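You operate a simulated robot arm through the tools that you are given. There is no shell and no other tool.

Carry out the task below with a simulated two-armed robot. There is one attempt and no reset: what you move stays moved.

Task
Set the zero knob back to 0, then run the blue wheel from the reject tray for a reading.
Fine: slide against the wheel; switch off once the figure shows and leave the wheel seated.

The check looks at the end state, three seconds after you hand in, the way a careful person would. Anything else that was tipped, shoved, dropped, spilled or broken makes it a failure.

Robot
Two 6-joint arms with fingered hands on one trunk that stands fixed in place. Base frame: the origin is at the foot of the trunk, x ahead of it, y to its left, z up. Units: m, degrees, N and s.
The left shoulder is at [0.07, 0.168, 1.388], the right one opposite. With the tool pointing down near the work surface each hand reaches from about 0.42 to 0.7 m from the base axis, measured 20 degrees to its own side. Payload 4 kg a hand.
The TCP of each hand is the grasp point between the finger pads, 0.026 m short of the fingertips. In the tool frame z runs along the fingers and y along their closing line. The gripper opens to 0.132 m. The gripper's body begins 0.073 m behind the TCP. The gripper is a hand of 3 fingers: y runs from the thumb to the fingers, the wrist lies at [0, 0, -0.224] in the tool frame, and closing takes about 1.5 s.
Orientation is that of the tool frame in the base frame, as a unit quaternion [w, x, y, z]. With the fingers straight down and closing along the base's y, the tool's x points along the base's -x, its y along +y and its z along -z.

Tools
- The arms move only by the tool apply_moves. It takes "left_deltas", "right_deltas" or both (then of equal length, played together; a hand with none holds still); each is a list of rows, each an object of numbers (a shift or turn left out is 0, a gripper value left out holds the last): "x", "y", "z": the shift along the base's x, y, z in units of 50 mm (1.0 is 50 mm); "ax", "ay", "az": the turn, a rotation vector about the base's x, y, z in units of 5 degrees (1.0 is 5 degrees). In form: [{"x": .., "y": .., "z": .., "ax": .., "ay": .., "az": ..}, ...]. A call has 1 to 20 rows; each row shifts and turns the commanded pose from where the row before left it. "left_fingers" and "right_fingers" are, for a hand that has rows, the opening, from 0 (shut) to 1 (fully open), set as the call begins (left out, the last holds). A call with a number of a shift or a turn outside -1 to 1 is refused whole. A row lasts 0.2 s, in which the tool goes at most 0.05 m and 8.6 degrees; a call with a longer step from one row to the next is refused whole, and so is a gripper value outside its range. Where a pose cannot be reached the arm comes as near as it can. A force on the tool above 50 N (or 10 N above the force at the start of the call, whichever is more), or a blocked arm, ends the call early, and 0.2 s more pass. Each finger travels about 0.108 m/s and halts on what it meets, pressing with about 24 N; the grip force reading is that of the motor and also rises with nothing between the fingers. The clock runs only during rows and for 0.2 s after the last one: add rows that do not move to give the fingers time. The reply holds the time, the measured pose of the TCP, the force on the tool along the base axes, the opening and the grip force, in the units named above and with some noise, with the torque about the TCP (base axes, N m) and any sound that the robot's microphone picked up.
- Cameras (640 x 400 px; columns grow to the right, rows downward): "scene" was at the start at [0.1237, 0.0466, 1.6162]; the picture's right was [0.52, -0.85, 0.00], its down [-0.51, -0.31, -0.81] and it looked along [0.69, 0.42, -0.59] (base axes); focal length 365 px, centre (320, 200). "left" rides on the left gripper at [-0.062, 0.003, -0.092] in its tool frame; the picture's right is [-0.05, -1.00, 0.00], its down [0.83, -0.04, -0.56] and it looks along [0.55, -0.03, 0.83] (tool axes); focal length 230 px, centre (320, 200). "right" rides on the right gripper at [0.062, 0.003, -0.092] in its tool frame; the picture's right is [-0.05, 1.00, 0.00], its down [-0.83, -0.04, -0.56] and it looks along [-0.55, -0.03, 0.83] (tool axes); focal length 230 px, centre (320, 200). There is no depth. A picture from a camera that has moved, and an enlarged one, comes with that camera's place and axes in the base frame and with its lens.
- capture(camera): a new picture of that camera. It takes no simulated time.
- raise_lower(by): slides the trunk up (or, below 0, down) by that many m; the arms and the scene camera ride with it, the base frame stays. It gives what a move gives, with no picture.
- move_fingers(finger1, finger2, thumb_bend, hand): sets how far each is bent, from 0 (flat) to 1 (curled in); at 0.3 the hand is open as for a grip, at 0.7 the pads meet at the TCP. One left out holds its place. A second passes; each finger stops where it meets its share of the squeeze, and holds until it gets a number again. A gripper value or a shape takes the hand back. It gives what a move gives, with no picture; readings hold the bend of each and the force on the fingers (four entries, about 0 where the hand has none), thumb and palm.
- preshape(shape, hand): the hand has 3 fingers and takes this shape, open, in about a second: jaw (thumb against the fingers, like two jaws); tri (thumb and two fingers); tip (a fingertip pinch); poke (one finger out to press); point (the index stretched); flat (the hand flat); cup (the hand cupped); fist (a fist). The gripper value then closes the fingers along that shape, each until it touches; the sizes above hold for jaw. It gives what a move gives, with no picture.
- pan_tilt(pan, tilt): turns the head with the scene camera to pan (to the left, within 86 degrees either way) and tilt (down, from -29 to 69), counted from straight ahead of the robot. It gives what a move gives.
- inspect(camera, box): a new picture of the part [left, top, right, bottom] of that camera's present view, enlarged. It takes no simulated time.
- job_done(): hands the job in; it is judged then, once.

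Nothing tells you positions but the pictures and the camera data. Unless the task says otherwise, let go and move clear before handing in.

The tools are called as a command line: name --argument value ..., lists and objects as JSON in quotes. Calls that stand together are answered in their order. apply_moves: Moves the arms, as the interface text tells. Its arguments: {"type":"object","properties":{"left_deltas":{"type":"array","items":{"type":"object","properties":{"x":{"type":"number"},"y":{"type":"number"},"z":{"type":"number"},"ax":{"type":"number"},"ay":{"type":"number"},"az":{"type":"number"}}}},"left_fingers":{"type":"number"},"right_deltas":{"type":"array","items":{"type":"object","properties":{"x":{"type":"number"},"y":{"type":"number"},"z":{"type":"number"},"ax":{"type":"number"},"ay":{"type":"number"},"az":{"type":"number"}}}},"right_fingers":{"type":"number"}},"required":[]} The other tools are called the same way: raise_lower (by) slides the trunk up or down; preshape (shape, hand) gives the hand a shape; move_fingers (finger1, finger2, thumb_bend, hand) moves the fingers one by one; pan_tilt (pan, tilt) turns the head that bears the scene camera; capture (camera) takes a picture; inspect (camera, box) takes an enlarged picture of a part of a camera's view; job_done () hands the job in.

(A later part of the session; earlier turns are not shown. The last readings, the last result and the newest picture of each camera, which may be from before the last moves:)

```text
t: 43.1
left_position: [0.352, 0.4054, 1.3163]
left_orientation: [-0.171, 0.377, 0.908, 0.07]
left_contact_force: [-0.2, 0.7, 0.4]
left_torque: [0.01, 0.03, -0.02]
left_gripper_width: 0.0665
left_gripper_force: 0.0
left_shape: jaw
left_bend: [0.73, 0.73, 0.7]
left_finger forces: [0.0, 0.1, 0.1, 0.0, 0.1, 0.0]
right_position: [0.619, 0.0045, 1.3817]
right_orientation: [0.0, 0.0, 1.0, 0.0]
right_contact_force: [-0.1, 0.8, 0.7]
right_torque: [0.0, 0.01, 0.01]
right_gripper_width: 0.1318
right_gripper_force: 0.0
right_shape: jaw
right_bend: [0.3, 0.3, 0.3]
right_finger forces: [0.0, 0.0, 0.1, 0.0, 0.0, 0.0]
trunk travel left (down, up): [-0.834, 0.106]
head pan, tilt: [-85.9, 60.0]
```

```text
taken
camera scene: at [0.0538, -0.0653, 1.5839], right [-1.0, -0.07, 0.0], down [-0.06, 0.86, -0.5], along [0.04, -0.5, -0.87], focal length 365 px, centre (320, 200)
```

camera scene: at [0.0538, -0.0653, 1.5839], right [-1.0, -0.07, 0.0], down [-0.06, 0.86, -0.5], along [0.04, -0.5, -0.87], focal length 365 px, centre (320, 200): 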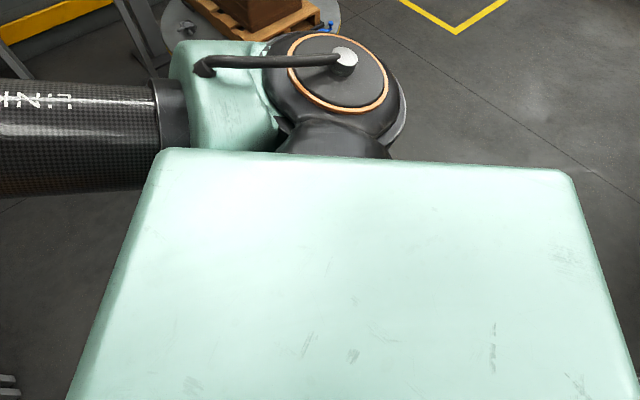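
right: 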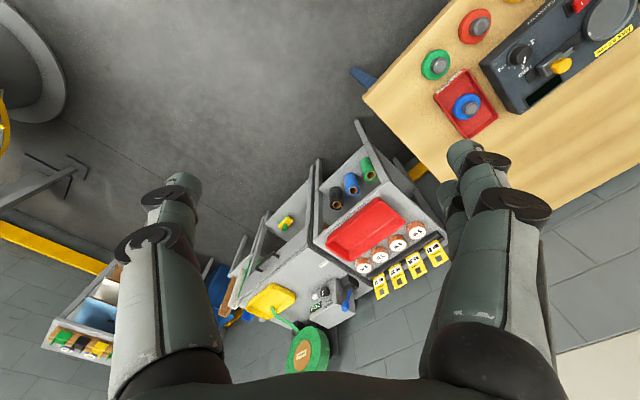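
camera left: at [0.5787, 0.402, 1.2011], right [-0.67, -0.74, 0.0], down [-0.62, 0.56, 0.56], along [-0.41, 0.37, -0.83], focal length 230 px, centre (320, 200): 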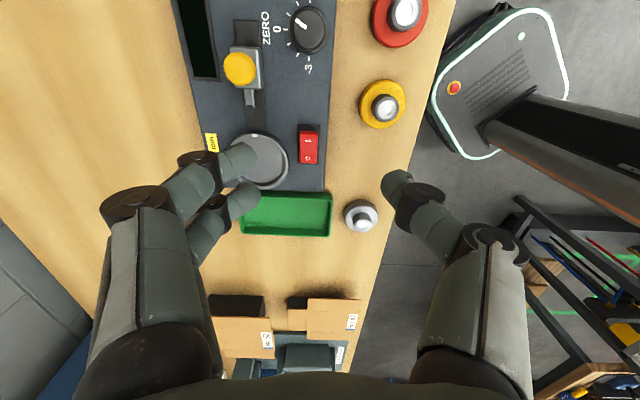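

The shoulder picture explains it: the arm pitches about y and the left arm is in its elbow-up branch, where shoulder roll hits a limit. The right arm is elbow-down and isn't limited that way. I'll untilt, then take the left hand outward to where the two branches meet and sweep down so the elbow drops through.

pan_tilt --pan 65 --tilt 25

apply_moves --left_deltas '[{"ax": -1, "ay": -1}, {"ax": -1, "ay": -1}, {"ax": -1, "ay": -1}, {"y": 0.4}, {"y": 0.4}, {"z": -0.5, "x": 0.2}, {"z": -0.5, "x": 0.2}, {"z": -0.5}, {}]'

apply_moves --left_deltas '[{"y": 0.4}, {"y": 0.4}, {"y": 0.4}, {"y": 0.4}, {"y": 0.4}, {"y": 0.4}, {}]'

capture --camera "scene"

```text
t: 45.4
left_position: [0.353, 0.4059, 1.3152]
left_orientation: [-0.17, 0.376, 0.908, 0.071]
left_contact_force: [-0.2, 0.5, -0.2]
left_torque: [-0.01, 0.03, 0.0]
left_gripper_width: 0.0667
left_gripper_force: 0.0
left_shape: jaw
left_bend: [0.73, 0.73, 0.7]
left_finger forces: [0.1, 0.0, 0.0, 0.1, 0.0, 0.0]
right_position: [0.6197, 0.0037, 1.3819]
right_orientation: [0.0, 0.0, 1.0, 0.0]
right_contact_force: [-0.1, -0.4, -1.3]
right_torque: [0.0, 0.01, 0.0]
right_gripper_width: 0.1322
right_gripper_force: 0.1
right_shape: jaw
right_bend: [0.3, 0.3, 0.3]
right_finger forces: [0.0, 0.0, 0.1, 0.1, 0.1, 0.1]
trunk travel left (down, up): [-0.834, 0.106]
head pan, tilt: [65.0, 25.0]
```

```text
t: 47.4
left_position: [0.3824, 0.4384, 1.2453]
left_orientation: [-0.001, 0.383, 0.924, 0.001]
left_contact_force: [0.3, -0.2, 0.4]
left_torque: [-0.01, 0.02, 0.01]
left_gripper_width: 0.0667
left_gripper_force: 0.0
left_shape: jaw
left_bend: [0.73, 0.73, 0.7]
left_finger forces: [0.1, 0.0, 0.0, 0.0, 0.0, 0.0]
left hand out of reach, approached as far as the arm can: row 5, 6, 8
right_position: [0.6199, 0.004, 1.3829]
right_orientation: [0.0, 0.0, 1.0, 0.0]
right_contact_force: [-0.5, -0.3, -1.3]
right_torque: [-0.01, -0.04, -0.03]
right_gripper_width: 0.1319
right_gripper_force: 0.0
right_shape: jaw
right_bend: [0.3, 0.3, 0.3]
right_finger forces: [0.1, 0.0, 0.1, 0.0, 0.0, 0.0]
trunk travel left (down, up): [-0.834, 0.106]
head pan, tilt: [65.0, 25.0]
```

```text
t: 49.0
left_position: [0.4033, 0.5321, 1.2528]
left_orientation: [-0.002, 0.383, 0.924, 0.0]
left_contact_force: [0.2, 0.1, 0.2]
left_torque: [0.03, -0.01, -0.05]
left_gripper_width: 0.0666
left_gripper_force: 0.0
left_shape: jaw
left_bend: [0.73, 0.73, 0.7]
left_finger forces: [0.0, 0.0, 0.1, 0.0, 0.0, 0.0]
left hand out of reach, approached as far as the arm can: row 1, 2, 3, 4, 5
right_position: [0.6205, 0.0046, 1.3805]
right_orientation: [0.0, 0.0, 1.0, 0.0]
right_contact_force: [-0.5, 0.3, -0.1]
right_torque: [-0.01, -0.03, 0.0]
right_gripper_width: 0.1318
right_gripper_force: 0.0
right_shape: jaw
right_bend: [0.3, 0.3, 0.3]
right_finger forces: [0.1, 0.0, 0.0, 0.0, 0.1, 0.1]
trunk travel left (down, up): [-0.834, 0.106]
head pan, tilt: [65.0, 25.0]
```

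```text
taken
camera scene: at [0.0885, 0.0853, 1.6339], right [0.91, -0.42, 0.0], down [-0.18, -0.38, -0.91], along [0.38, 0.82, -0.42], focal length 365 px, centre (320, 200)
```

scene: 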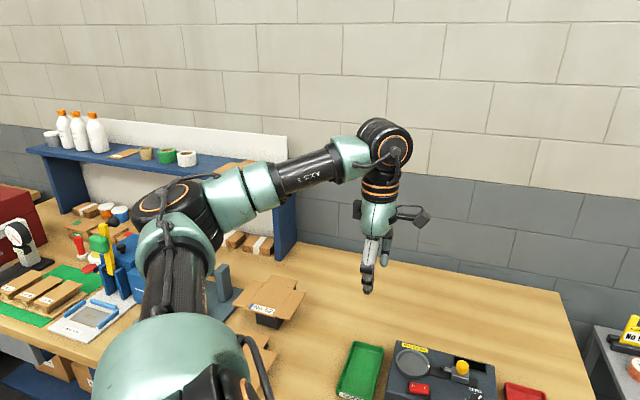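

The elbow now hangs out to the side below the wrist, so the branch seems to be changing. I'll sweep down and inward to check.

apply_moves --left_deltas '[{"z": -0.4}, {"z": -0.4}, {"z": -0.4, "y": -0.1}, {"z": -0.4, "y": -0.2}, {"y": -0.4}, {"y": -0.4}, {"y": -0.4}, {"y": -0.4}, {}]'

capture --camera "scene"

```text
t: 51.0
left_position: [0.4061, 0.4303, 1.1826]
left_orientation: [0.0, 0.383, 0.924, 0.001]
left_contact_force: [-0.4, 0.2, -0.9]
left_torque: [0.01, -0.02, -0.03]
left_gripper_width: 0.0663
left_gripper_force: 0.1
left_shape: jaw
left_bend: [0.73, 0.73, 0.7]
left_finger forces: [0.0, 0.1, 0.0, 0.0, 0.1, 0.1]
left hand out of reach, approached as far as the arm can: row 1, 4, 8
right_position: [0.6196, 0.0043, 1.3818]
right_orientation: [-0.001, 0.001, 1.0, 0.0]
right_contact_force: [0.4, -0.3, 0.1]
right_torque: [-0.02, -0.02, 0.01]
right_gripper_width: 0.1322
right_gripper_force: 0.0
right_shape: jaw
right_bend: [0.3, 0.3, 0.3]
right_finger forces: [0.1, 0.0, 0.1, 0.0, 0.0, 0.0]
trunk travel left (down, up): [-0.834, 0.106]
head pan, tilt: [65.0, 25.0]
```

```text
taken
camera scene: at [0.0876, 0.0849, 1.634], right [0.91, -0.42, 0.0], down [-0.18, -0.38, -0.91], along [0.38, 0.82, -0.42], focal length 365 px, centre (320, 200)
```

scene: 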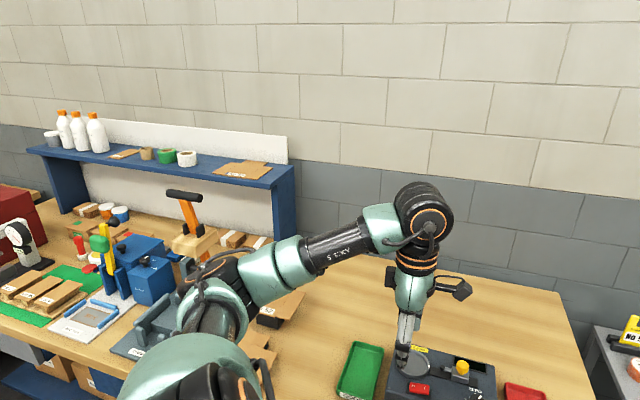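

Now the elbow is down, below the wrist line. I'll move toward the knob area and see whether the old limit is gone.

apply_moves --left_deltas '[{"x": 0.4}, {"x": 0.4}, {"x": 0.4}, {"x": 0.4}, {"x": 0.4}, {"x": 0.4}, {}]'

apply_moves --left_deltas '[{"x": 0.4}, {"x": 0.4}, {"x": 0.4, "y": -0.3}, {"y": -0.3}, {}]'

capture --camera "scene"

```text
t: 52.6
left_position: [0.4382, 0.4712, 1.1504]
left_orientation: [0.001, 0.383, 0.924, 0.0]
left_contact_force: [0.0, -0.2, 0.3]
left_torque: [-0.02, 0.0, 0.0]
left_gripper_width: 0.0665
left_gripper_force: 0.0
left_shape: jaw
left_bend: [0.73, 0.73, 0.7]
left_finger forces: [0.0, 0.1, 0.0, 0.0, 0.1, 0.1]
left hand out of reach, approached as far as the arm can: row 1, 2, 3, 4, 5, 6
right_position: [0.6187, 0.005, 1.3823]
right_orientation: [0.0, 0.0, 1.0, 0.0]
right_contact_force: [-0.6, -0.5, 0.7]
right_torque: [0.03, 0.02, 0.01]
right_gripper_width: 0.1319
right_gripper_force: 0.1
right_shape: jaw
right_bend: [0.3, 0.3, 0.3]
right_finger forces: [0.0, 0.0, 0.0, 0.1, 0.1, 0.1]
trunk travel left (down, up): [-0.834, 0.106]
head pan, tilt: [65.0, 25.0]
```

```text
t: 53.8
left_position: [0.4472, 0.4661, 1.1232]
left_orientation: [0.002, 0.383, 0.924, 0.0]
left_contact_force: [0.1, -0.5, 0.1]
left_torque: [0.0, -0.02, 0.01]
left_gripper_width: 0.0664
left_gripper_force: 0.1
left_shape: jaw
left_bend: [0.73, 0.73, 0.7]
left_finger forces: [0.0, 0.1, 0.1, 0.1, 0.0, 0.0]
left hand out of reach, approached as far as the arm can: row 1, 2, 3, 4
right_position: [0.6195, 0.0053, 1.382]
right_orientation: [0.001, 0.0, 1.0, -0.001]
right_contact_force: [0.6, 0.4, -0.4]
right_torque: [-0.03, -0.02, -0.02]
right_gripper_width: 0.1316
right_gripper_force: 0.1
right_shape: jaw
right_bend: [0.3, 0.3, 0.3]
right_finger forces: [0.0, 0.1, 0.0, 0.1, 0.0, 0.0]
trunk travel left (down, up): [-0.834, 0.106]
head pan, tilt: [65.0, 25.0]
```

```text
taken
camera scene: at [0.0881, 0.085, 1.634], right [0.91, -0.42, 0.0], down [-0.18, -0.38, -0.91], along [0.38, 0.82, -0.42], focal length 365 px, centre (320, 200)
```

scene: 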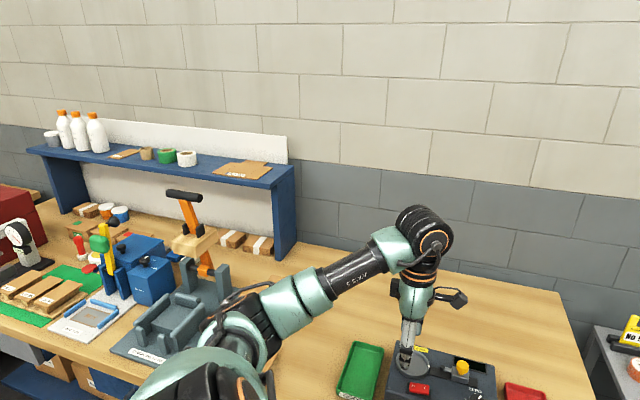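

The hand slid downward when pushed forward, which fits a wrist-bend limit with the forearm pointing up. I'll go lower while moving forward.

apply_moves --left_deltas '[{"z": -0.4, "x": 0.1}, {"z": -0.4, "x": 0.2}, {"x": 0.3, "y": -0.2, "z": -0.1}, {"x": 0.3, "y": -0.2, "z": -0.1}, {}]'

capture --camera "scene"

```text
t: 55.0
left_position: [0.4876, 0.4514, 1.0655]
left_orientation: [0.002, 0.383, 0.924, 0.001]
left_contact_force: [-0.6, 0.0, 0.2]
left_torque: [0.04, -0.02, 0.01]
left_gripper_width: 0.0666
left_gripper_force: 0.0
left_shape: jaw
left_bend: [0.73, 0.73, 0.7]
left_finger forces: [0.0, 0.1, 0.0, 0.0, 0.0, 0.0]
left hand out of reach, approached as far as the arm can: row 4
right_position: [0.6209, 0.0055, 1.3816]
right_orientation: [0.0, 0.0, 1.0, 0.0]
right_contact_force: [-0.2, 0.2, 0.1]
right_torque: [0.02, 0.0, 0.0]
right_gripper_width: 0.1319
right_gripper_force: 0.0
right_shape: jaw
right_bend: [0.3, 0.3, 0.3]
right_finger forces: [0.0, 0.0, 0.1, 0.0, 0.0, 0.0]
trunk travel left (down, up): [-0.834, 0.106]
head pan, tilt: [65.0, 25.0]
```

```text
taken
camera scene: at [0.0878, 0.0852, 1.634], right [0.91, -0.42, 0.0], down [-0.18, -0.38, -0.91], along [0.38, 0.82, -0.42], focal length 365 px, centre (320, 200)
```

scene: 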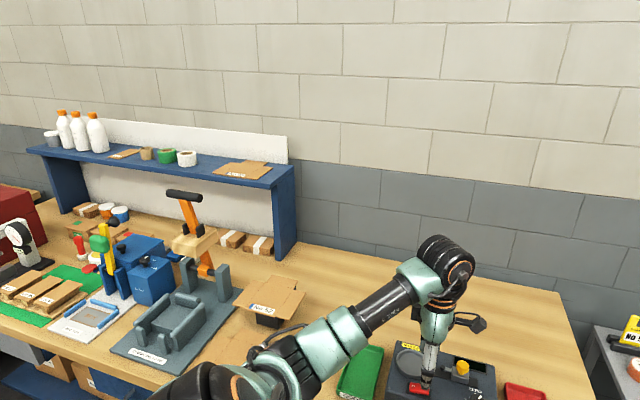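

apply_moves --left_deltas '[{"x": 0.4, "y": -0.3}, {"x": 0.4, "y": -0.3}, {}]'

apply_moves --left_deltas '[{"z": -0.3}, {"z": -0.3}, {"x": 0.4, "y": -0.2}, {"x": 0.4, "y": -0.2}, {}]'

```text
t: 55.8
left_position: [0.5283, 0.4302, 1.0509]
left_orientation: [0.001, 0.383, 0.924, 0.001]
left_contact_force: [-0.7, 0.4, 0.3]
left_torque: [0.02, -0.03, -0.01]
left_gripper_width: 0.0665
left_gripper_force: 0.0
left_shape: jaw
left_bend: [0.73, 0.73, 0.7]
left_finger forces: [0.1, 0.1, 0.0, 0.0, 0.0, 0.0]
left hand out of reach, approached as far as the arm can: row 1, 2
right_position: [0.6191, 0.0049, 1.3819]
right_orientation: [0.0, 0.0, 1.0, 0.0]
right_contact_force: [-0.1, 0.6, -1.0]
right_torque: [0.02, -0.01, 0.01]
right_gripper_width: 0.1316
right_gripper_force: 0.1
right_shape: jaw
right_bend: [0.3, 0.3, 0.3]
right_finger forces: [0.0, 0.0, 0.0, 0.0, 0.0, 0.0]
trunk travel left (down, up): [-0.834, 0.106]
head pan, tilt: [65.0, 25.0]
```

```text
t: 57.0
left_position: [0.5701, 0.4097, 1.0196]
left_orientation: [0.0, 0.383, 0.924, 0.0]
left_contact_force: [-0.1, 0.1, -0.7]
left_torque: [0.02, -0.03, 0.05]
left_gripper_width: 0.0664
left_gripper_force: 0.0
left_shape: jaw
left_bend: [0.73, 0.73, 0.7]
left_finger forces: [0.0, 0.0, 0.1, 0.1, 0.0, 0.0]
right_position: [0.6192, 0.0056, 1.3825]
right_orientation: [0.0, 0.0, 1.0, 0.0]
right_contact_force: [0.2, 0.4, -0.3]
right_torque: [0.02, -0.02, -0.02]
right_gripper_width: 0.1317
right_gripper_force: 0.0
right_shape: jaw
right_bend: [0.3, 0.3, 0.3]
right_finger forces: [0.0, 0.0, 0.0, 0.1, 0.0, 0.1]
trunk travel left (down, up): [-0.834, 0.106]
head pan, tilt: [65.0, 25.0]
```

The low path works: the arm is now elbow-down and close to the knob with no reach warnings. I'll turn the hand -90° so it closes left-right across the instrument, centre over the knob, and look.

apply_moves --left_deltas '[{"az": -1}, {"az": -1}, {"az": -1}, {"az": -1}, {"az": -1}, {"az": -1}, {"az": -1}, {"az": -1}, {"az": -1}, {"az": -1}, {"az": -1}, {"az": -1}, {"az": -1}, {"az": -1}, {"az": -1}, {"az": -1}, {"az": -1}, {"az": -1}, {}]'

apply_moves --left_deltas '[{"x": 0.21, "y": -0.07}, {"x": 0.21, "y": -0.07}, {}]'

pan_tilt --pan 33 --tilt 42

capture --camera "scene"

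capture --camera "left"

capture --camera "right"

```text
t: 61.0
left_position: [0.3412, 0.3398, 1.097]
left_orientation: [-0.001, 0.924, 0.383, 0.002]
left_contact_force: [0.0, -0.5, 0.3]
left_torque: [0.01, -0.03, -0.01]
left_gripper_width: 0.0666
left_gripper_force: 0.1
left_shape: jaw
left_bend: [0.73, 0.73, 0.7]
left_finger forces: [0.0, 0.0, 0.1, 0.0, 0.1, 0.0]
left hand out of reach, approached as far as the arm can: row 7, 8, 9, 10, 11, 12, 13, 14, 15, 16, 17, 18
right_position: [0.6186, 0.0045, 1.3818]
right_orientation: [0.0, 0.0, 1.0, 0.0]
right_contact_force: [-1.2, 0.2, 0.2]
right_torque: [-0.04, -0.05, 0.02]
right_gripper_width: 0.1319
right_gripper_force: 0.1
right_shape: jaw
right_bend: [0.3, 0.3, 0.3]
right_finger forces: [0.0, 0.0, 0.1, 0.1, 0.0, 0.0]
trunk travel left (down, up): [-0.834, 0.106]
head pan, tilt: [65.0, 25.0]
```

```text
t: 61.8
left_position: [0.3582, 0.3335, 1.0945]
left_orientation: [0.0, 0.923, 0.385, 0.004]
left_contact_force: [-0.5, 0.5, -0.3]
left_torque: [-0.04, 0.02, -0.01]
left_gripper_width: 0.0666
left_gripper_force: 0.0
left_shape: jaw
left_bend: [0.73, 0.73, 0.7]
left_finger forces: [0.1, 0.0, 0.0, 0.0, 0.1, 0.1]
left hand out of reach, approached as far as the arm can: row 2
right_position: [0.6187, 0.0057, 1.382]
right_orientation: [0.001, 0.0, 1.0, -0.001]
right_contact_force: [-0.7, 0.5, -0.5]
right_torque: [-0.01, -0.06, 0.02]
right_gripper_width: 0.1323
right_gripper_force: 0.1
right_shape: jaw
right_bend: [0.3, 0.3, 0.3]
right_finger forces: [0.0, 0.0, 0.0, 0.0, 0.0, 0.0]
trunk travel left (down, up): [-0.834, 0.106]
head pan, tilt: [65.0, 25.0]
```

```text
t: 62.8
left_position: [0.3602, 0.3319, 1.0937]
left_orientation: [-0.002, 0.923, 0.384, 0.004]
left_contact_force: [-0.1, 0.3, 0.2]
left_torque: [-0.01, -0.03, -0.01]
left_gripper_width: 0.0665
left_gripper_force: 0.1
left_shape: jaw
left_bend: [0.73, 0.73, 0.7]
left_finger forces: [0.0, 0.0, 0.0, 0.0, 0.0, 0.0]
right_position: [0.6199, 0.0039, 1.3815]
right_orientation: [0.0, -0.001, 1.0, 0.0]
right_contact_force: [-0.7, 0.3, -0.4]
right_torque: [-0.01, -0.03, 0.01]
right_gripper_width: 0.1319
right_gripper_force: 0.1
right_shape: jaw
right_bend: [0.3, 0.3, 0.3]
right_finger forces: [0.0, 0.0, 0.0, 0.1, 0.1, 0.0]
trunk travel left (down, up): [-0.834, 0.106]
head pan, tilt: [33.0, 42.0]
```

```text
taken
camera scene: at [0.1195, 0.0463, 1.6077], right [0.55, -0.84, 0.0], down [-0.56, -0.36, -0.74], along [0.62, 0.41, -0.67], focal length 365 px, centre (320, 200)
```

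scene: 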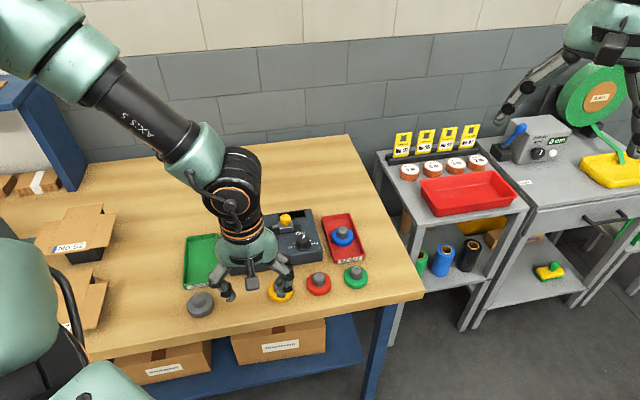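

```text
taken
camera left: at [0.3188, 0.2829, 1.1857], right [-0.74, 0.67, 0.0], down [0.55, 0.62, 0.56], along [0.38, 0.42, -0.83], focal length 230 px, centre (320, 200)
```

left: 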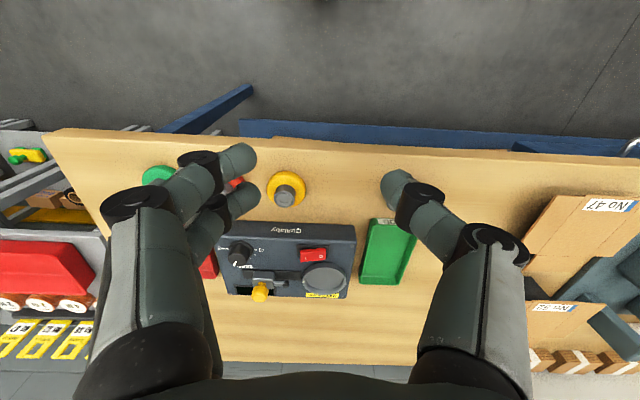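

```text
taken
camera right: at [0.5589, 0.0076, 1.4738], right [0.05, 1.0, 0.0], down [0.83, -0.04, 0.55], along [0.55, -0.03, -0.83], focal length 230 px, centre (320, 200)
```

right: 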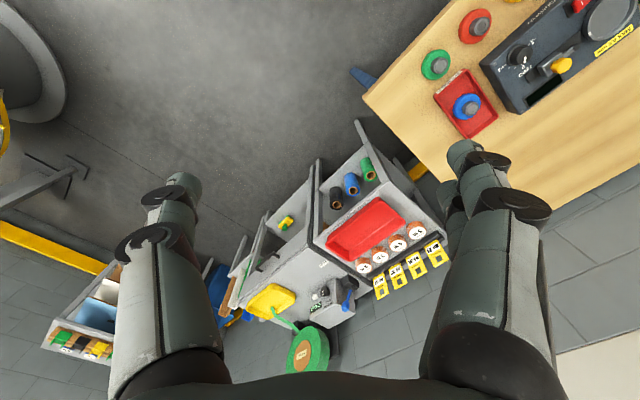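

Turning that way ran into the last joint's end and the arm fell back to elbow-up, though nothing was touched. I'll go back to the yaw that worked, redo the elbow-down switch, and then turn the other way.

apply_moves --left_deltas '[{"az": 1, "z": 0.4}, {"az": 1, "z": 0.4}, {"az": 1, "z": 0.4}, {"az": 1, "z": 0.4}, {"az": 1, "z": 0.4}, {"az": 1, "z": 0.4}, {"az": 1, "z": 0.4, "y": 0.2}, {"az": 1, "y": 0.3}, {"az": 1, "y": 0.3}, {"az": 1, "y": 0.3}, {"az": 1, "y": 0.3}, {"az": 1, "y": 0.3}, {"az": 1, "y": 0.3}, {"az": 1}, {"az": 1}, {"az": 1}, {"az": 1}, {"az": 1}, {}]'

capture --camera "scene"

```text
t: 66.8
left_position: [0.3747, 0.4105, 1.2392]
left_orientation: [-0.001, 0.382, 0.924, 0.0]
left_contact_force: [-0.2, -0.8, -1.1]
left_torque: [-0.01, 0.02, 0.0]
left_gripper_width: 0.0663
left_gripper_force: 0.0
left_shape: jaw
left_bend: [0.73, 0.73, 0.7]
left_finger forces: [0.0, 0.1, 0.0, 0.0, 0.0, 0.1]
left hand out of reach, approached as far as the arm can: row 11, 12, 13
right_position: [0.6194, 0.0053, 1.3815]
right_orientation: [0.0, 0.0, 1.0, 0.0]
right_contact_force: [-0.2, 0.0, -0.3]
right_torque: [0.0, 0.02, -0.01]
right_gripper_width: 0.1317
right_gripper_force: 0.0
right_shape: jaw
right_bend: [0.3, 0.3, 0.3]
right_finger forces: [0.0, 0.1, 0.0, 0.1, 0.1, 0.0]
trunk travel left (down, up): [-0.834, 0.106]
head pan, tilt: [33.0, 42.0]
```

```text
taken
camera scene: at [0.1193, 0.0468, 1.6077], right [0.54, -0.84, 0.0], down [-0.56, -0.36, -0.74], along [0.62, 0.4, -0.67], focal length 365 px, centre (320, 200)
```

scene: 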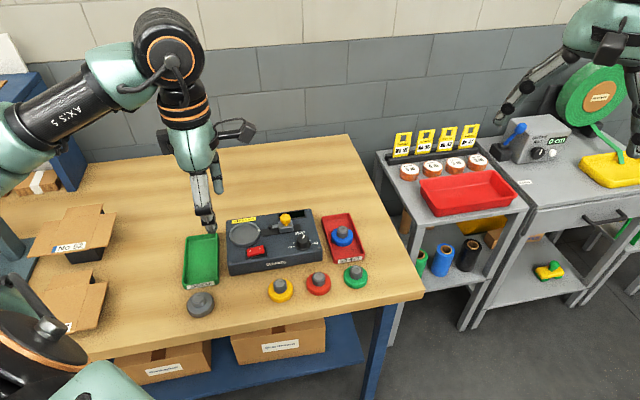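

apply_moves --left_deltas '[{"z": -0.4, "y": 0.2, "x": 0.1}, {"z": -0.4, "y": 0.2, "x": 0.1}, {"z": -0.4, "y": 0.1, "x": 0.2}, {"z": -0.4, "x": 0.2}, {"z": -0.4, "x": 0.2}, {"z": -0.4, "x": 0.2}, {"z": -0.4, "x": 0.2}, {"z": -0.4, "x": 0.2}, {"z": -0.3, "x": 0.3}, {}]'

capture --camera "scene"

```text
t: 69.0
left_position: [0.4601, 0.4293, 1.0627]
left_orientation: [0.002, 0.383, 0.924, 0.001]
left_contact_force: [0.0, 0.6, -0.4]
left_torque: [0.0, -0.01, -0.01]
left_gripper_width: 0.0664
left_gripper_force: 0.0
left_shape: jaw
left_bend: [0.73, 0.73, 0.7]
left_finger forces: [0.0, 0.0, 0.0, 0.1, 0.1, 0.0]
left hand out of reach, approached as far as the arm can: row 2, 6
right_position: [0.6198, 0.0036, 1.3803]
right_orientation: [0.0, 0.0, 1.0, 0.0]
right_contact_force: [-0.6, 0.0, 0.5]
right_torque: [-0.04, 0.03, -0.02]
right_gripper_width: 0.1318
right_gripper_force: 0.1
right_shape: jaw
right_bend: [0.3, 0.3, 0.3]
right_finger forces: [0.0, 0.0, 0.0, 0.0, 0.1, 0.0]
trunk travel left (down, up): [-0.834, 0.106]
head pan, tilt: [33.0, 42.0]
```

```text
taken
camera scene: at [0.1188, 0.0468, 1.6077], right [0.54, -0.84, 0.0], down [-0.56, -0.36, -0.74], along [0.62, 0.4, -0.67], focal length 365 px, centre (320, 200)
```

scene: 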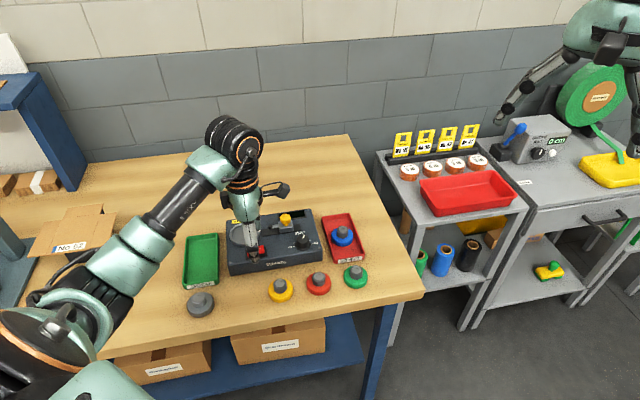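

Elbow-down again. I'll move forward a little, then rotate in the positive direction in chunks while watching for warnings.

apply_moves --left_deltas '[{"x": 0.4, "z": -0.2}, {"x": 0.4, "z": -0.2}, {"x": 0.4, "z": -0.2}, {"x": 0.4}, {}]'

apply_moves --left_deltas '[{"az": 1}, {"az": 1}, {"az": 1}, {"az": 1}, {"az": 1}, {"az": 1}, {"az": 1}, {"az": 1}, {"az": 1}, {"az": 1}, {}]'

capture --camera "scene"

```text
t: 70.2
left_position: [0.5419, 0.4288, 1.0347]
left_orientation: [-0.001, 0.382, 0.924, 0.0]
left_contact_force: [-0.1, 0.3, 0.3]
left_torque: [0.01, 0.02, -0.03]
left_gripper_width: 0.0663
left_gripper_force: 0.0
left_shape: jaw
left_bend: [0.73, 0.73, 0.7]
left_finger forces: [0.0, 0.0, 0.0, 0.0, 0.0, 0.0]
right_position: [0.6198, 0.0038, 1.3806]
right_orientation: [0.0, 0.0, 1.0, 0.0]
right_contact_force: [-0.5, -0.3, 0.0]
right_torque: [0.0, -0.02, 0.01]
right_gripper_width: 0.1318
right_gripper_force: 0.0
right_shape: jaw
right_bend: [0.3, 0.3, 0.3]
right_finger forces: [0.0, 0.1, 0.0, 0.2, 0.0, 0.0]
trunk travel left (down, up): [-0.834, 0.106]
head pan, tilt: [33.0, 42.0]
```

```text
t: 72.6
left_position: [0.5409, 0.429, 1.0343]
left_orientation: [-0.001, -0.045, 0.999, 0.0]
left_contact_force: [0.2, -0.4, -0.2]
left_torque: [0.0, -0.01, -0.01]
left_gripper_width: 0.0662
left_gripper_force: 0.0
left_shape: jaw
left_bend: [0.73, 0.73, 0.7]
left_finger forces: [0.0, 0.1, 0.0, 0.0, 0.0, 0.1]
right_position: [0.6205, 0.0048, 1.3807]
right_orientation: [0.0, 0.0, 1.0, 0.0]
right_contact_force: [-0.9, 0.1, -0.4]
right_torque: [-0.01, 0.03, -0.01]
right_gripper_width: 0.1318
right_gripper_force: 0.0
right_shape: jaw
right_bend: [0.3, 0.3, 0.3]
right_finger forces: [0.0, 0.0, 0.0, 0.0, 0.0, 0.0]
trunk travel left (down, up): [-0.834, 0.106]
head pan, tilt: [33.0, 42.0]
```

```text
taken
camera scene: at [0.1193, 0.0468, 1.6077], right [0.54, -0.84, 0.0], down [-0.56, -0.36, -0.74], along [0.62, 0.4, -0.67], focal length 365 px, centre (320, 200)
```

scene: 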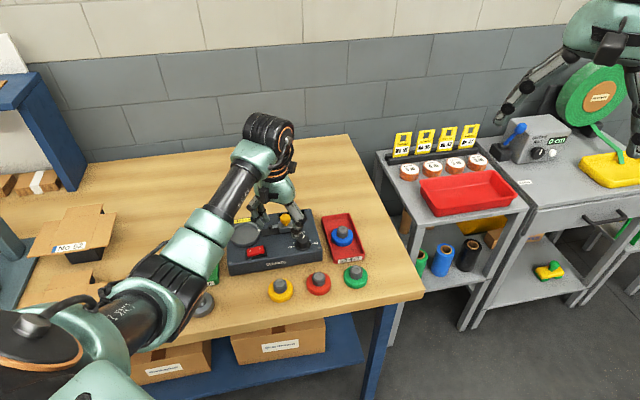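

Rotation this way works (yaw 185° now). I'll continue to 210° and move over the knob.

apply_moves --left_deltas '[{"az": 1}, {"az": 1}, {"az": 1}, {"az": 1}, {"az": 1}, {}]'

apply_moves --left_deltas '[{"x": 0.33, "y": -0.17}, {"x": 0.33, "y": -0.17}, {"x": 0.33, "y": -0.17}, {}, {}]'

capture --camera "scene"

capture --camera "left"

inspect --camera "right" --box '[420, 0, 640, 138]'

```text
t: 74.0
left_position: [0.5427, 0.4284, 1.0351]
left_orientation: [-0.002, -0.26, 0.966, -0.001]
left_contact_force: [-0.9, 0.0, -0.1]
left_torque: [0.02, -0.01, 0.03]
left_gripper_width: 0.0664
left_gripper_force: 0.1
left_shape: jaw
left_bend: [0.73, 0.73, 0.7]
left_finger forces: [0.1, 0.0, 0.0, 0.1, 0.0, 0.0]
right_position: [0.6202, 0.0043, 1.3822]
right_orientation: [-0.001, 0.0, 1.0, 0.0]
right_contact_force: [0.7, 0.3, 0.6]
right_torque: [-0.01, 0.01, 0.01]
right_gripper_width: 0.132
right_gripper_force: 0.1
right_shape: jaw
right_bend: [0.3, 0.3, 0.3]
right_finger forces: [0.0, 0.0, 0.1, 0.1, 0.0, 0.0]
trunk travel left (down, up): [-0.834, 0.106]
head pan, tilt: [33.0, 42.0]
```

```text
t: 75.2
left_position: [0.5906, 0.4037, 1.0341]
left_orientation: [-0.001, -0.259, 0.966, 0.0]
left_contact_force: [0.4, -0.5, 0.5]
left_torque: [0.03, 0.02, 0.02]
left_gripper_width: 0.0664
left_gripper_force: 0.2
left_shape: jaw
left_bend: [0.73, 0.73, 0.7]
left_finger forces: [0.1, 0.0, 0.1, 0.0, 0.0, 0.1]
right_position: [0.6198, 0.0056, 1.381]
right_orientation: [-0.001, -0.001, 1.0, 0.0]
right_contact_force: [-0.5, -0.6, 0.2]
right_torque: [-0.01, 0.01, 0.02]
right_gripper_width: 0.1317
right_gripper_force: 0.0
right_shape: jaw
right_bend: [0.3, 0.3, 0.3]
right_finger forces: [0.1, 0.0, 0.0, 0.0, 0.1, 0.0]
trunk travel left (down, up): [-0.834, 0.106]
head pan, tilt: [33.0, 42.0]
```

```text
taken
camera scene: at [0.1191, 0.0469, 1.6077], right [0.54, -0.84, 0.0], down [-0.56, -0.36, -0.74], along [0.62, 0.4, -0.67], focal length 365 px, centre (320, 200)
```

scene: 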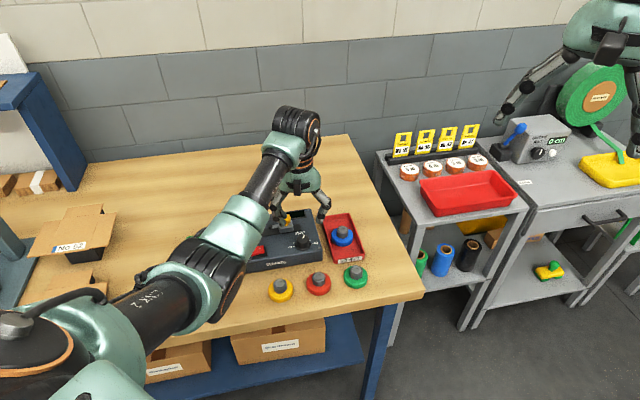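

```text
taken
camera left: at [0.6433, 0.4349, 1.1261], right [0.54, -0.84, 0.0], down [-0.7, -0.45, 0.56], along [-0.47, -0.3, -0.83], focal length 230 px, centre (320, 200)
```

left: 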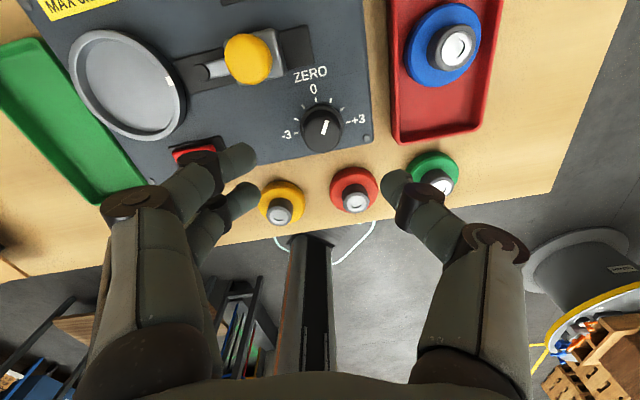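

```text
2.90 times, centred on (530, 69) of right
camera zoom: at [0.5585, 0.0082, 1.4739], right [0.05, 1.0, 0.0], down [0.83, -0.04, 0.56], along [0.55, -0.03, -0.83], focal length 667 px, centre (-289, 580)
```

zoom: 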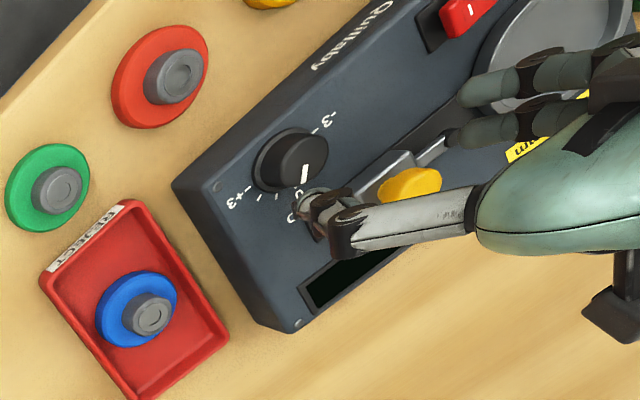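

inspect --camera "left" --box '[270, 50, 380, 160]'

```text
3.64 times, centred on (325, 105) of left
camera zoom: at [0.6433, 0.4349, 1.1261], right [0.54, -0.84, 0.0], down [-0.7, -0.45, 0.56], along [-0.47, -0.3, -0.83], focal length 837 px, centre (302, 546)
```

zoom: 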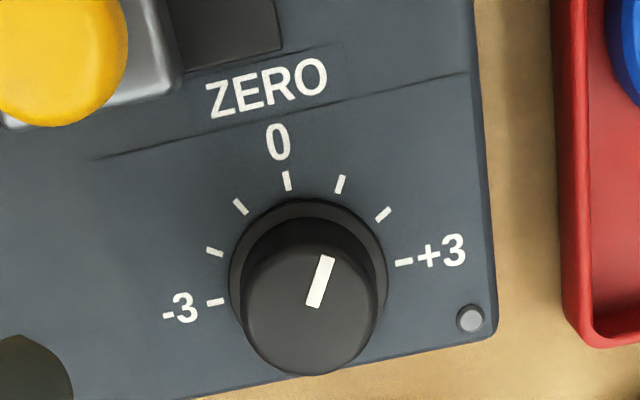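

The hand camera gives a sharp view: the knob axis is at about (0.597, 0.4025), the 0 mark points along 45°, and the pointer is at about 17°, so +1. The knob needs about 28° counter-clockwise. I'll centre and turn the hand a bit further so the fingers stay clear of the slide block.

apply_moves --left_deltas '[{"az": 1, "x": 0.06, "y": -0.01}, {"az": 1, "x": 0.06, "y": -0.01}, {"az": 1}, {"az": 1}, {}, {}]' --left_fingers 0.42

inspect --camera "left" --box '[220, 50, 420, 250]'

```text
t: 76.6
left_position: [0.5961, 0.4029, 1.0347]
left_orientation: [-0.001, -0.423, 0.906, -0.003]
left_contact_force: [0.7, -0.2, -0.2]
left_torque: [0.02, 0.02, -0.04]
left_gripper_width: 0.0559
left_gripper_force: 0.1
left_shape: jaw
left_bend: [0.73, 0.73, 0.7]
left_finger forces: [0.0, 0.0, 0.0, 0.0, 0.0, 0.1]
right_position: [0.6201, 0.0046, 1.3816]
right_orientation: [0.0, 0.001, 1.0, 0.0]
right_contact_force: [-0.5, -0.5, 0.2]
right_torque: [-0.03, 0.01, 0.0]
right_gripper_width: 0.1319
right_gripper_force: 0.0
right_shape: jaw
right_bend: [0.3, 0.3, 0.3]
right_finger forces: [0.0, 0.0, 0.0, 0.1, 0.1, 0.0]
trunk travel left (down, up): [-0.834, 0.106]
head pan, tilt: [33.0, 42.0]
```

```text
2.00 times, centred on (320, 150) of left
camera zoom: at [0.6339, 0.4503, 1.1263], right [0.8, -0.6, 0.0], down [-0.5, -0.66, 0.56], along [-0.33, -0.45, -0.83], focal length 460 px, centre (320, 300)
```

zoom: 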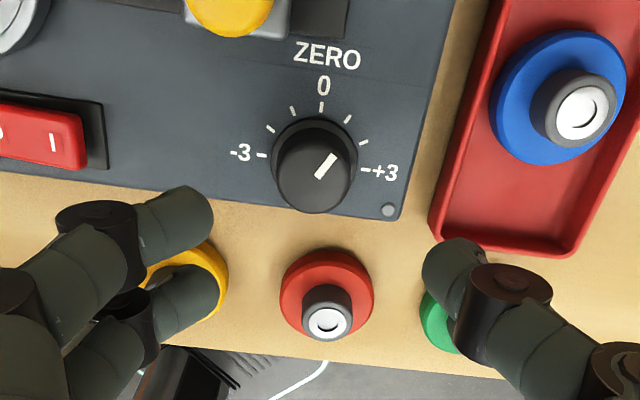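

Aligned within about 2 mm. I'll descend so the fingertips flank the knob just above the panel.

apply_moves --left_deltas '[{"z": -0.3}, {"z": -0.3}, {"z": -0.3}, {"z": -0.2}, {"z": -0.1}, {"z": -0.1}, {"z": -0.1}, {}]'

capture --camera "left"

inspect --camera "right" --box '[420, 0, 640, 138]'

inspect --camera "scene" --box '[220, 180, 380, 280]'

```text
t: 78.4
left_position: [0.5904, 0.4052, 0.9652]
left_orientation: [0.0, -0.423, 0.906, -0.005]
left_contact_force: [0.6, -0.3, 1.1]
left_torque: [0.03, 0.0, 0.02]
left_gripper_width: 0.0559
left_gripper_force: 0.1
left_shape: jaw
left_bend: [0.73, 0.73, 0.7]
left_finger forces: [0.1, 0.1, 0.0, 0.0, 0.0, 0.1]
left hand out of reach, approached as far as the arm can: row 3, 5
right_position: [0.6207, 0.0045, 1.3814]
right_orientation: [0.0, 0.0, 1.0, 0.001]
right_contact_force: [-0.1, 0.0, 0.9]
right_torque: [0.02, 0.01, 0.03]
right_gripper_width: 0.1323
right_gripper_force: 0.1
right_shape: jaw
right_bend: [0.3, 0.3, 0.3]
right_finger forces: [0.0, 0.0, 0.0, 0.1, 0.0, 0.0]
trunk travel left (down, up): [-0.834, 0.106]
head pan, tilt: [33.0, 42.0]
```

```text
taken
camera left: at [0.6277, 0.454, 1.0573], right [0.8, -0.6, 0.01], down [-0.5, -0.66, 0.56], along [-0.33, -0.45, -0.83], focal length 230 px, centre (320, 200)
```

left: 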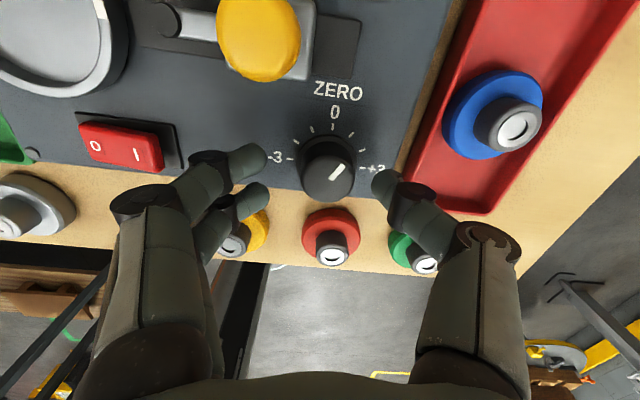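

```text
2.90 times, centred on (530, 69) of right
camera zoom: at [0.5586, 0.0081, 1.4739], right [0.05, 1.0, 0.0], down [0.83, -0.04, 0.55], along [0.55, -0.03, -0.83], focal length 667 px, centre (-289, 580)
```

zoom: 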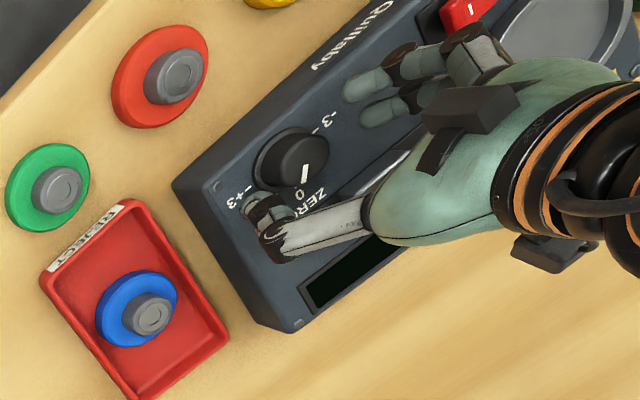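

```text
4.00 times, centred on (300, 230) of scene
camera zoom: at [0.1193, 0.0467, 1.6077], right [0.54, -0.84, 0.0], down [-0.56, -0.36, -0.74], along [0.62, 0.4, -0.67], focal length 1458 px, centre (400, 80)
```

zoom: 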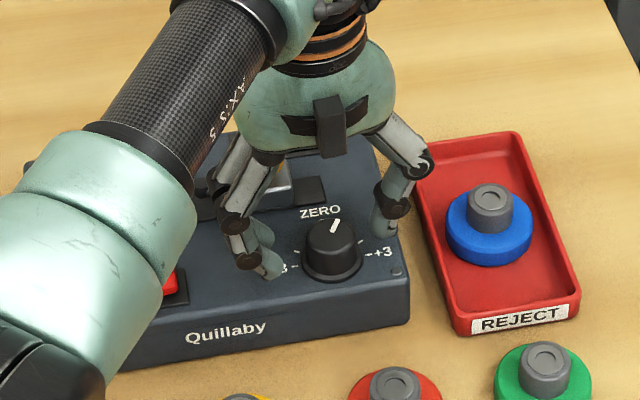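

The small slide means the forearm-roll joint is near its end. A slight inward tool tilt relieves it, so I'll tilt 10° and re-centre on the knob.

apply_moves --left_deltas '[{"ax": -0.5, "z": 0.1}, {"ax": -0.5}, {"ax": -0.5, "x": 0.04}, {"ax": -0.5, "x": 0.04, "y": -0.02}, {"x": 0.03, "y": -0.02}, {}]'

capture --camera "left"

inspect --camera "scene" --box '[220, 180, 380, 280]'

```text
t: 79.8
left_position: [0.5971, 0.4026, 0.9709]
left_orientation: [-0.037, -0.421, 0.903, -0.08]
left_contact_force: [-0.2, 0.0, -0.5]
left_torque: [-0.01, 0.0, 0.01]
left_gripper_width: 0.0558
left_gripper_force: 0.0
left_shape: jaw
left_bend: [0.73, 0.73, 0.7]
left_finger forces: [0.1, 0.0, 0.0, 0.0, 0.0, 0.0]
right_position: [0.6189, 0.005, 1.3817]
right_orientation: [0.0, 0.001, 1.0, -0.001]
right_contact_force: [0.3, 0.0, 0.7]
right_torque: [0.0, -0.04, -0.03]
right_gripper_width: 0.1319
right_gripper_force: 0.0
right_shape: jaw
right_bend: [0.3, 0.3, 0.3]
right_finger forces: [0.1, 0.0, 0.0, 0.1, 0.0, 0.1]
trunk travel left (down, up): [-0.834, 0.106]
head pan, tilt: [33.0, 42.0]
```

```text
taken
camera left: at [0.635, 0.466, 1.0523], right [0.8, -0.59, 0.1], down [-0.5, -0.56, 0.66], along [-0.34, -0.58, -0.74], focal length 230 px, centre (320, 200)
```

left: 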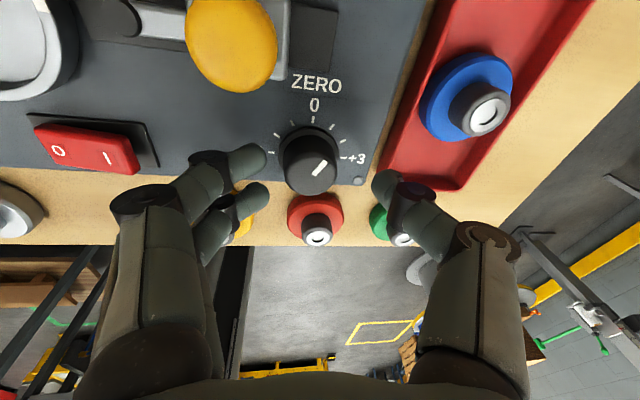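

```text
4.00 times, centred on (300, 230) of scene
camera zoom: at [0.1192, 0.0467, 1.6077], right [0.54, -0.84, 0.0], down [-0.56, -0.36, -0.74], along [0.62, 0.4, -0.67], focal length 1458 px, centre (400, 80)
```

zoom: 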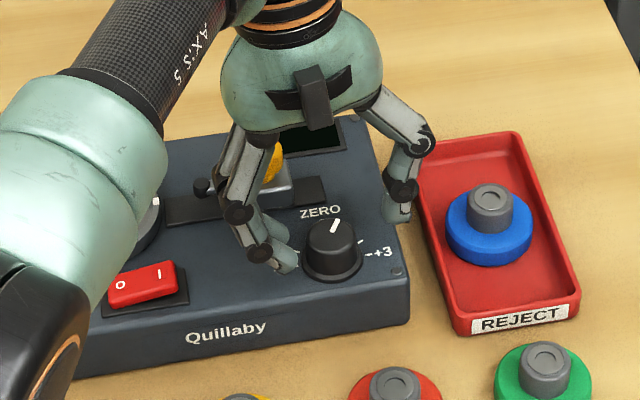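

No warnings. I'll lower to the gripping height and close gently on the knob.

apply_moves --left_deltas '[{"z": -0.1, "y": 0.03}, {"z": -0.09}, {}]'

apply_moves --left_deltas '[{}, {}, {}, {}, {}, {}]' --left_fingers 0.15

capture --camera "left"

inspect --camera "scene" --box '[220, 180, 380, 280]'

```text
t: 80.6
left_position: [0.5954, 0.4035, 0.9614]
left_orientation: [-0.038, -0.421, 0.903, -0.08]
left_contact_force: [1.2, 0.3, -0.4]
left_torque: [-0.01, 0.01, -0.01]
left_gripper_width: 0.0561
left_gripper_force: 0.0
left_shape: jaw
left_bend: [0.73, 0.73, 0.7]
left_finger forces: [0.0, 0.0, 0.0, 0.1, 0.0, 0.1]
right_position: [0.6194, 0.0049, 1.3819]
right_orientation: [0.0, 0.0, 1.0, 0.0]
right_contact_force: [-0.2, -0.4, 0.9]
right_torque: [-0.02, -0.03, 0.0]
right_gripper_width: 0.1317
right_gripper_force: 0.1
right_shape: jaw
right_bend: [0.3, 0.3, 0.3]
right_finger forces: [0.0, 0.1, 0.0, 0.0, 0.0, 0.0]
trunk travel left (down, up): [-0.834, 0.106]
head pan, tilt: [33.0, 42.0]
```

```text
t: 82.0
left_position: [0.5974, 0.4062, 0.9605]
left_orientation: [-0.039, -0.421, 0.903, -0.08]
left_contact_force: [-1.3, 0.3, -1.7]
left_torque: [0.11, 0.09, 0.01]
left_gripper_width: 0.0231
left_gripper_force: 24.4
left_shape: jaw
left_bend: [0.73, 0.73, 0.7]
left_finger forces: [11.3, 11.5, 0.1, 0.0, 20.9, 0.0]
right_position: [0.6206, 0.0043, 1.3809]
right_orientation: [0.001, 0.001, 1.0, 0.0]
right_contact_force: [-0.5, 0.3, -0.6]
right_torque: [0.04, 0.01, 0.0]
right_gripper_width: 0.132
right_gripper_force: 0.1
right_shape: jaw
right_bend: [0.3, 0.3, 0.3]
right_finger forces: [0.1, 0.0, 0.0, 0.0, 0.0, 0.1]
trunk travel left (down, up): [-0.834, 0.106]
head pan, tilt: [33.0, 42.0]
```

```text
taken
camera left: at [0.6346, 0.4676, 1.0428], right [0.8, -0.59, 0.1], down [-0.5, -0.56, 0.66], along [-0.34, -0.58, -0.74], focal length 230 px, centre (320, 200)
```

left: 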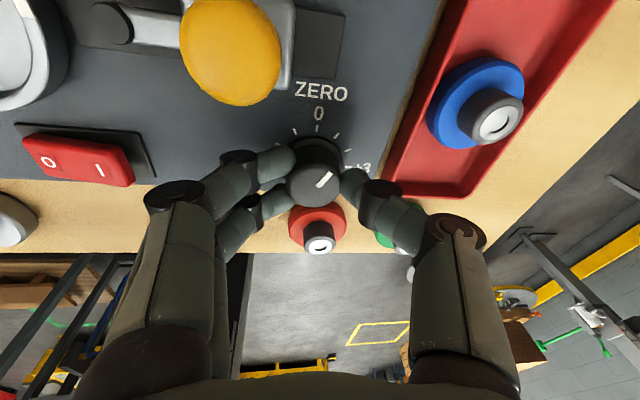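

```text
4.00 times, centred on (300, 230) of scene
camera zoom: at [0.1193, 0.0471, 1.6077], right [0.54, -0.84, 0.0], down [-0.56, -0.36, -0.74], along [0.62, 0.4, -0.67], focal length 1458 px, centre (400, 80)
```

zoom: 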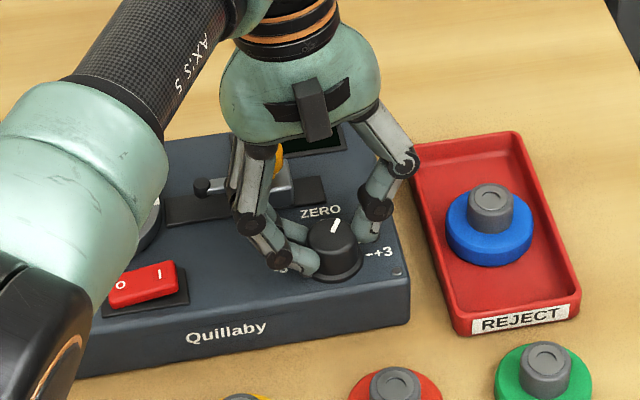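

Firm three-point grip on the knob. I'll rotate it counter-clockwise by about 28° now.

apply_moves --left_deltas '[{"az": 0.8}, {"az": 0.8}, {"az": 0.8}, {"az": 0.8}, {"az": 0.8}, {"az": 0.8}, {"az": 0.85}, {}, {}]'

capture --camera "left"

inspect --camera "scene" --box '[240, 190, 360, 270]'

inspect --camera "right" --box '[480, 10, 600, 110]'

```text
t: 84.0
left_position: [0.597, 0.4046, 0.9601]
left_orientation: [-0.017, -0.629, 0.772, -0.086]
left_contact_force: [-5.8, 3.6, -3.9]
left_torque: [0.09, 0.2, 0.01]
left_gripper_width: 0.023
left_gripper_force: 23.7
left_shape: jaw
left_bend: [0.73, 0.73, 0.7]
left_finger forces: [14.2, 13.3, 0.0, 0.0, 20.4, 0.1]
right_position: [0.6195, 0.0062, 1.3811]
right_orientation: [0.0, 0.0, 1.0, 0.0]
right_contact_force: [-0.6, -0.1, 0.8]
right_torque: [0.04, 0.0, 0.02]
right_gripper_width: 0.132
right_gripper_force: 0.1
right_shape: jaw
right_bend: [0.3, 0.3, 0.3]
right_finger forces: [0.0, 0.1, 0.0, 0.0, 0.0, 0.0]
trunk travel left (down, up): [-0.834, 0.106]
head pan, tilt: [33.0, 42.0]
```

```text
taken
camera left: at [0.5989, 0.4785, 1.0429], right [0.98, -0.14, 0.1], down [-0.18, -0.73, 0.66], along [-0.02, -0.67, -0.74], focal length 230 px, centre (320, 200)
```

left: 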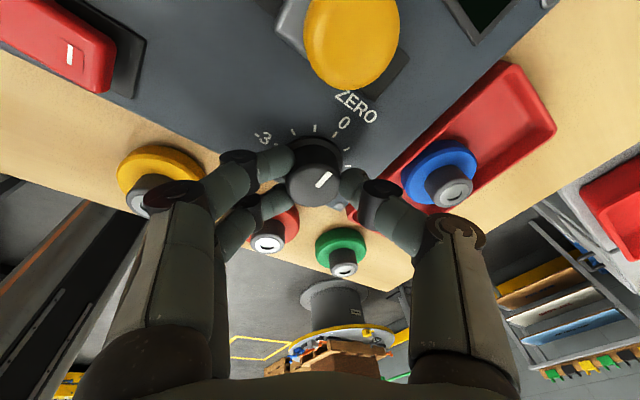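

```text
5.00 times, centred on (300, 230) of scene
camera zoom: at [0.1183, 0.0479, 1.6077], right [0.54, -0.84, 0.0], down [-0.56, -0.37, -0.74], along [0.62, 0.4, -0.67], focal length 1823 px, centre (420, 50)
```

zoom: 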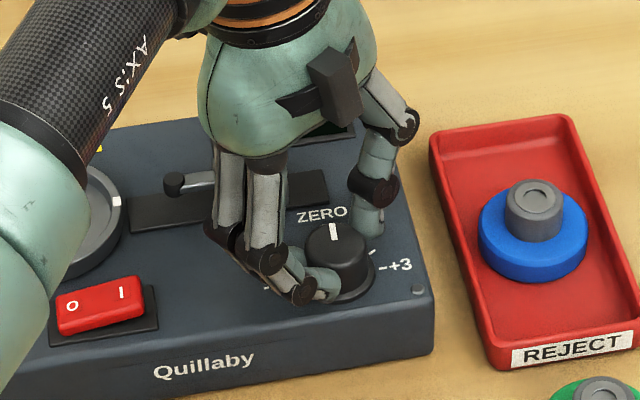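

```text
4.00 times, centred on (540, 60) of right
camera zoom: at [0.5577, 0.0092, 1.4742], right [0.05, 1.0, 0.0], down [0.83, -0.04, 0.56], along [0.55, -0.03, -0.83], focal length 920 px, centre (-560, 760)
```

zoom: 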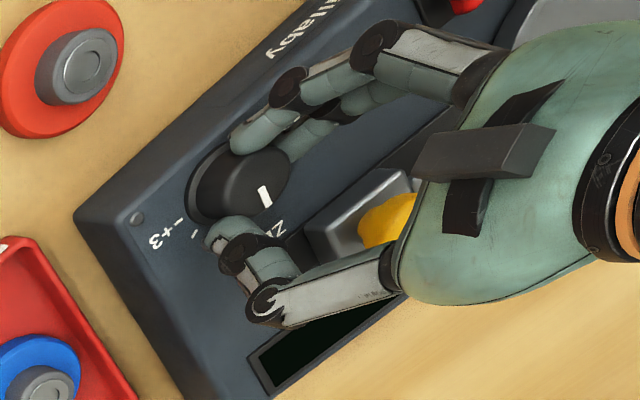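

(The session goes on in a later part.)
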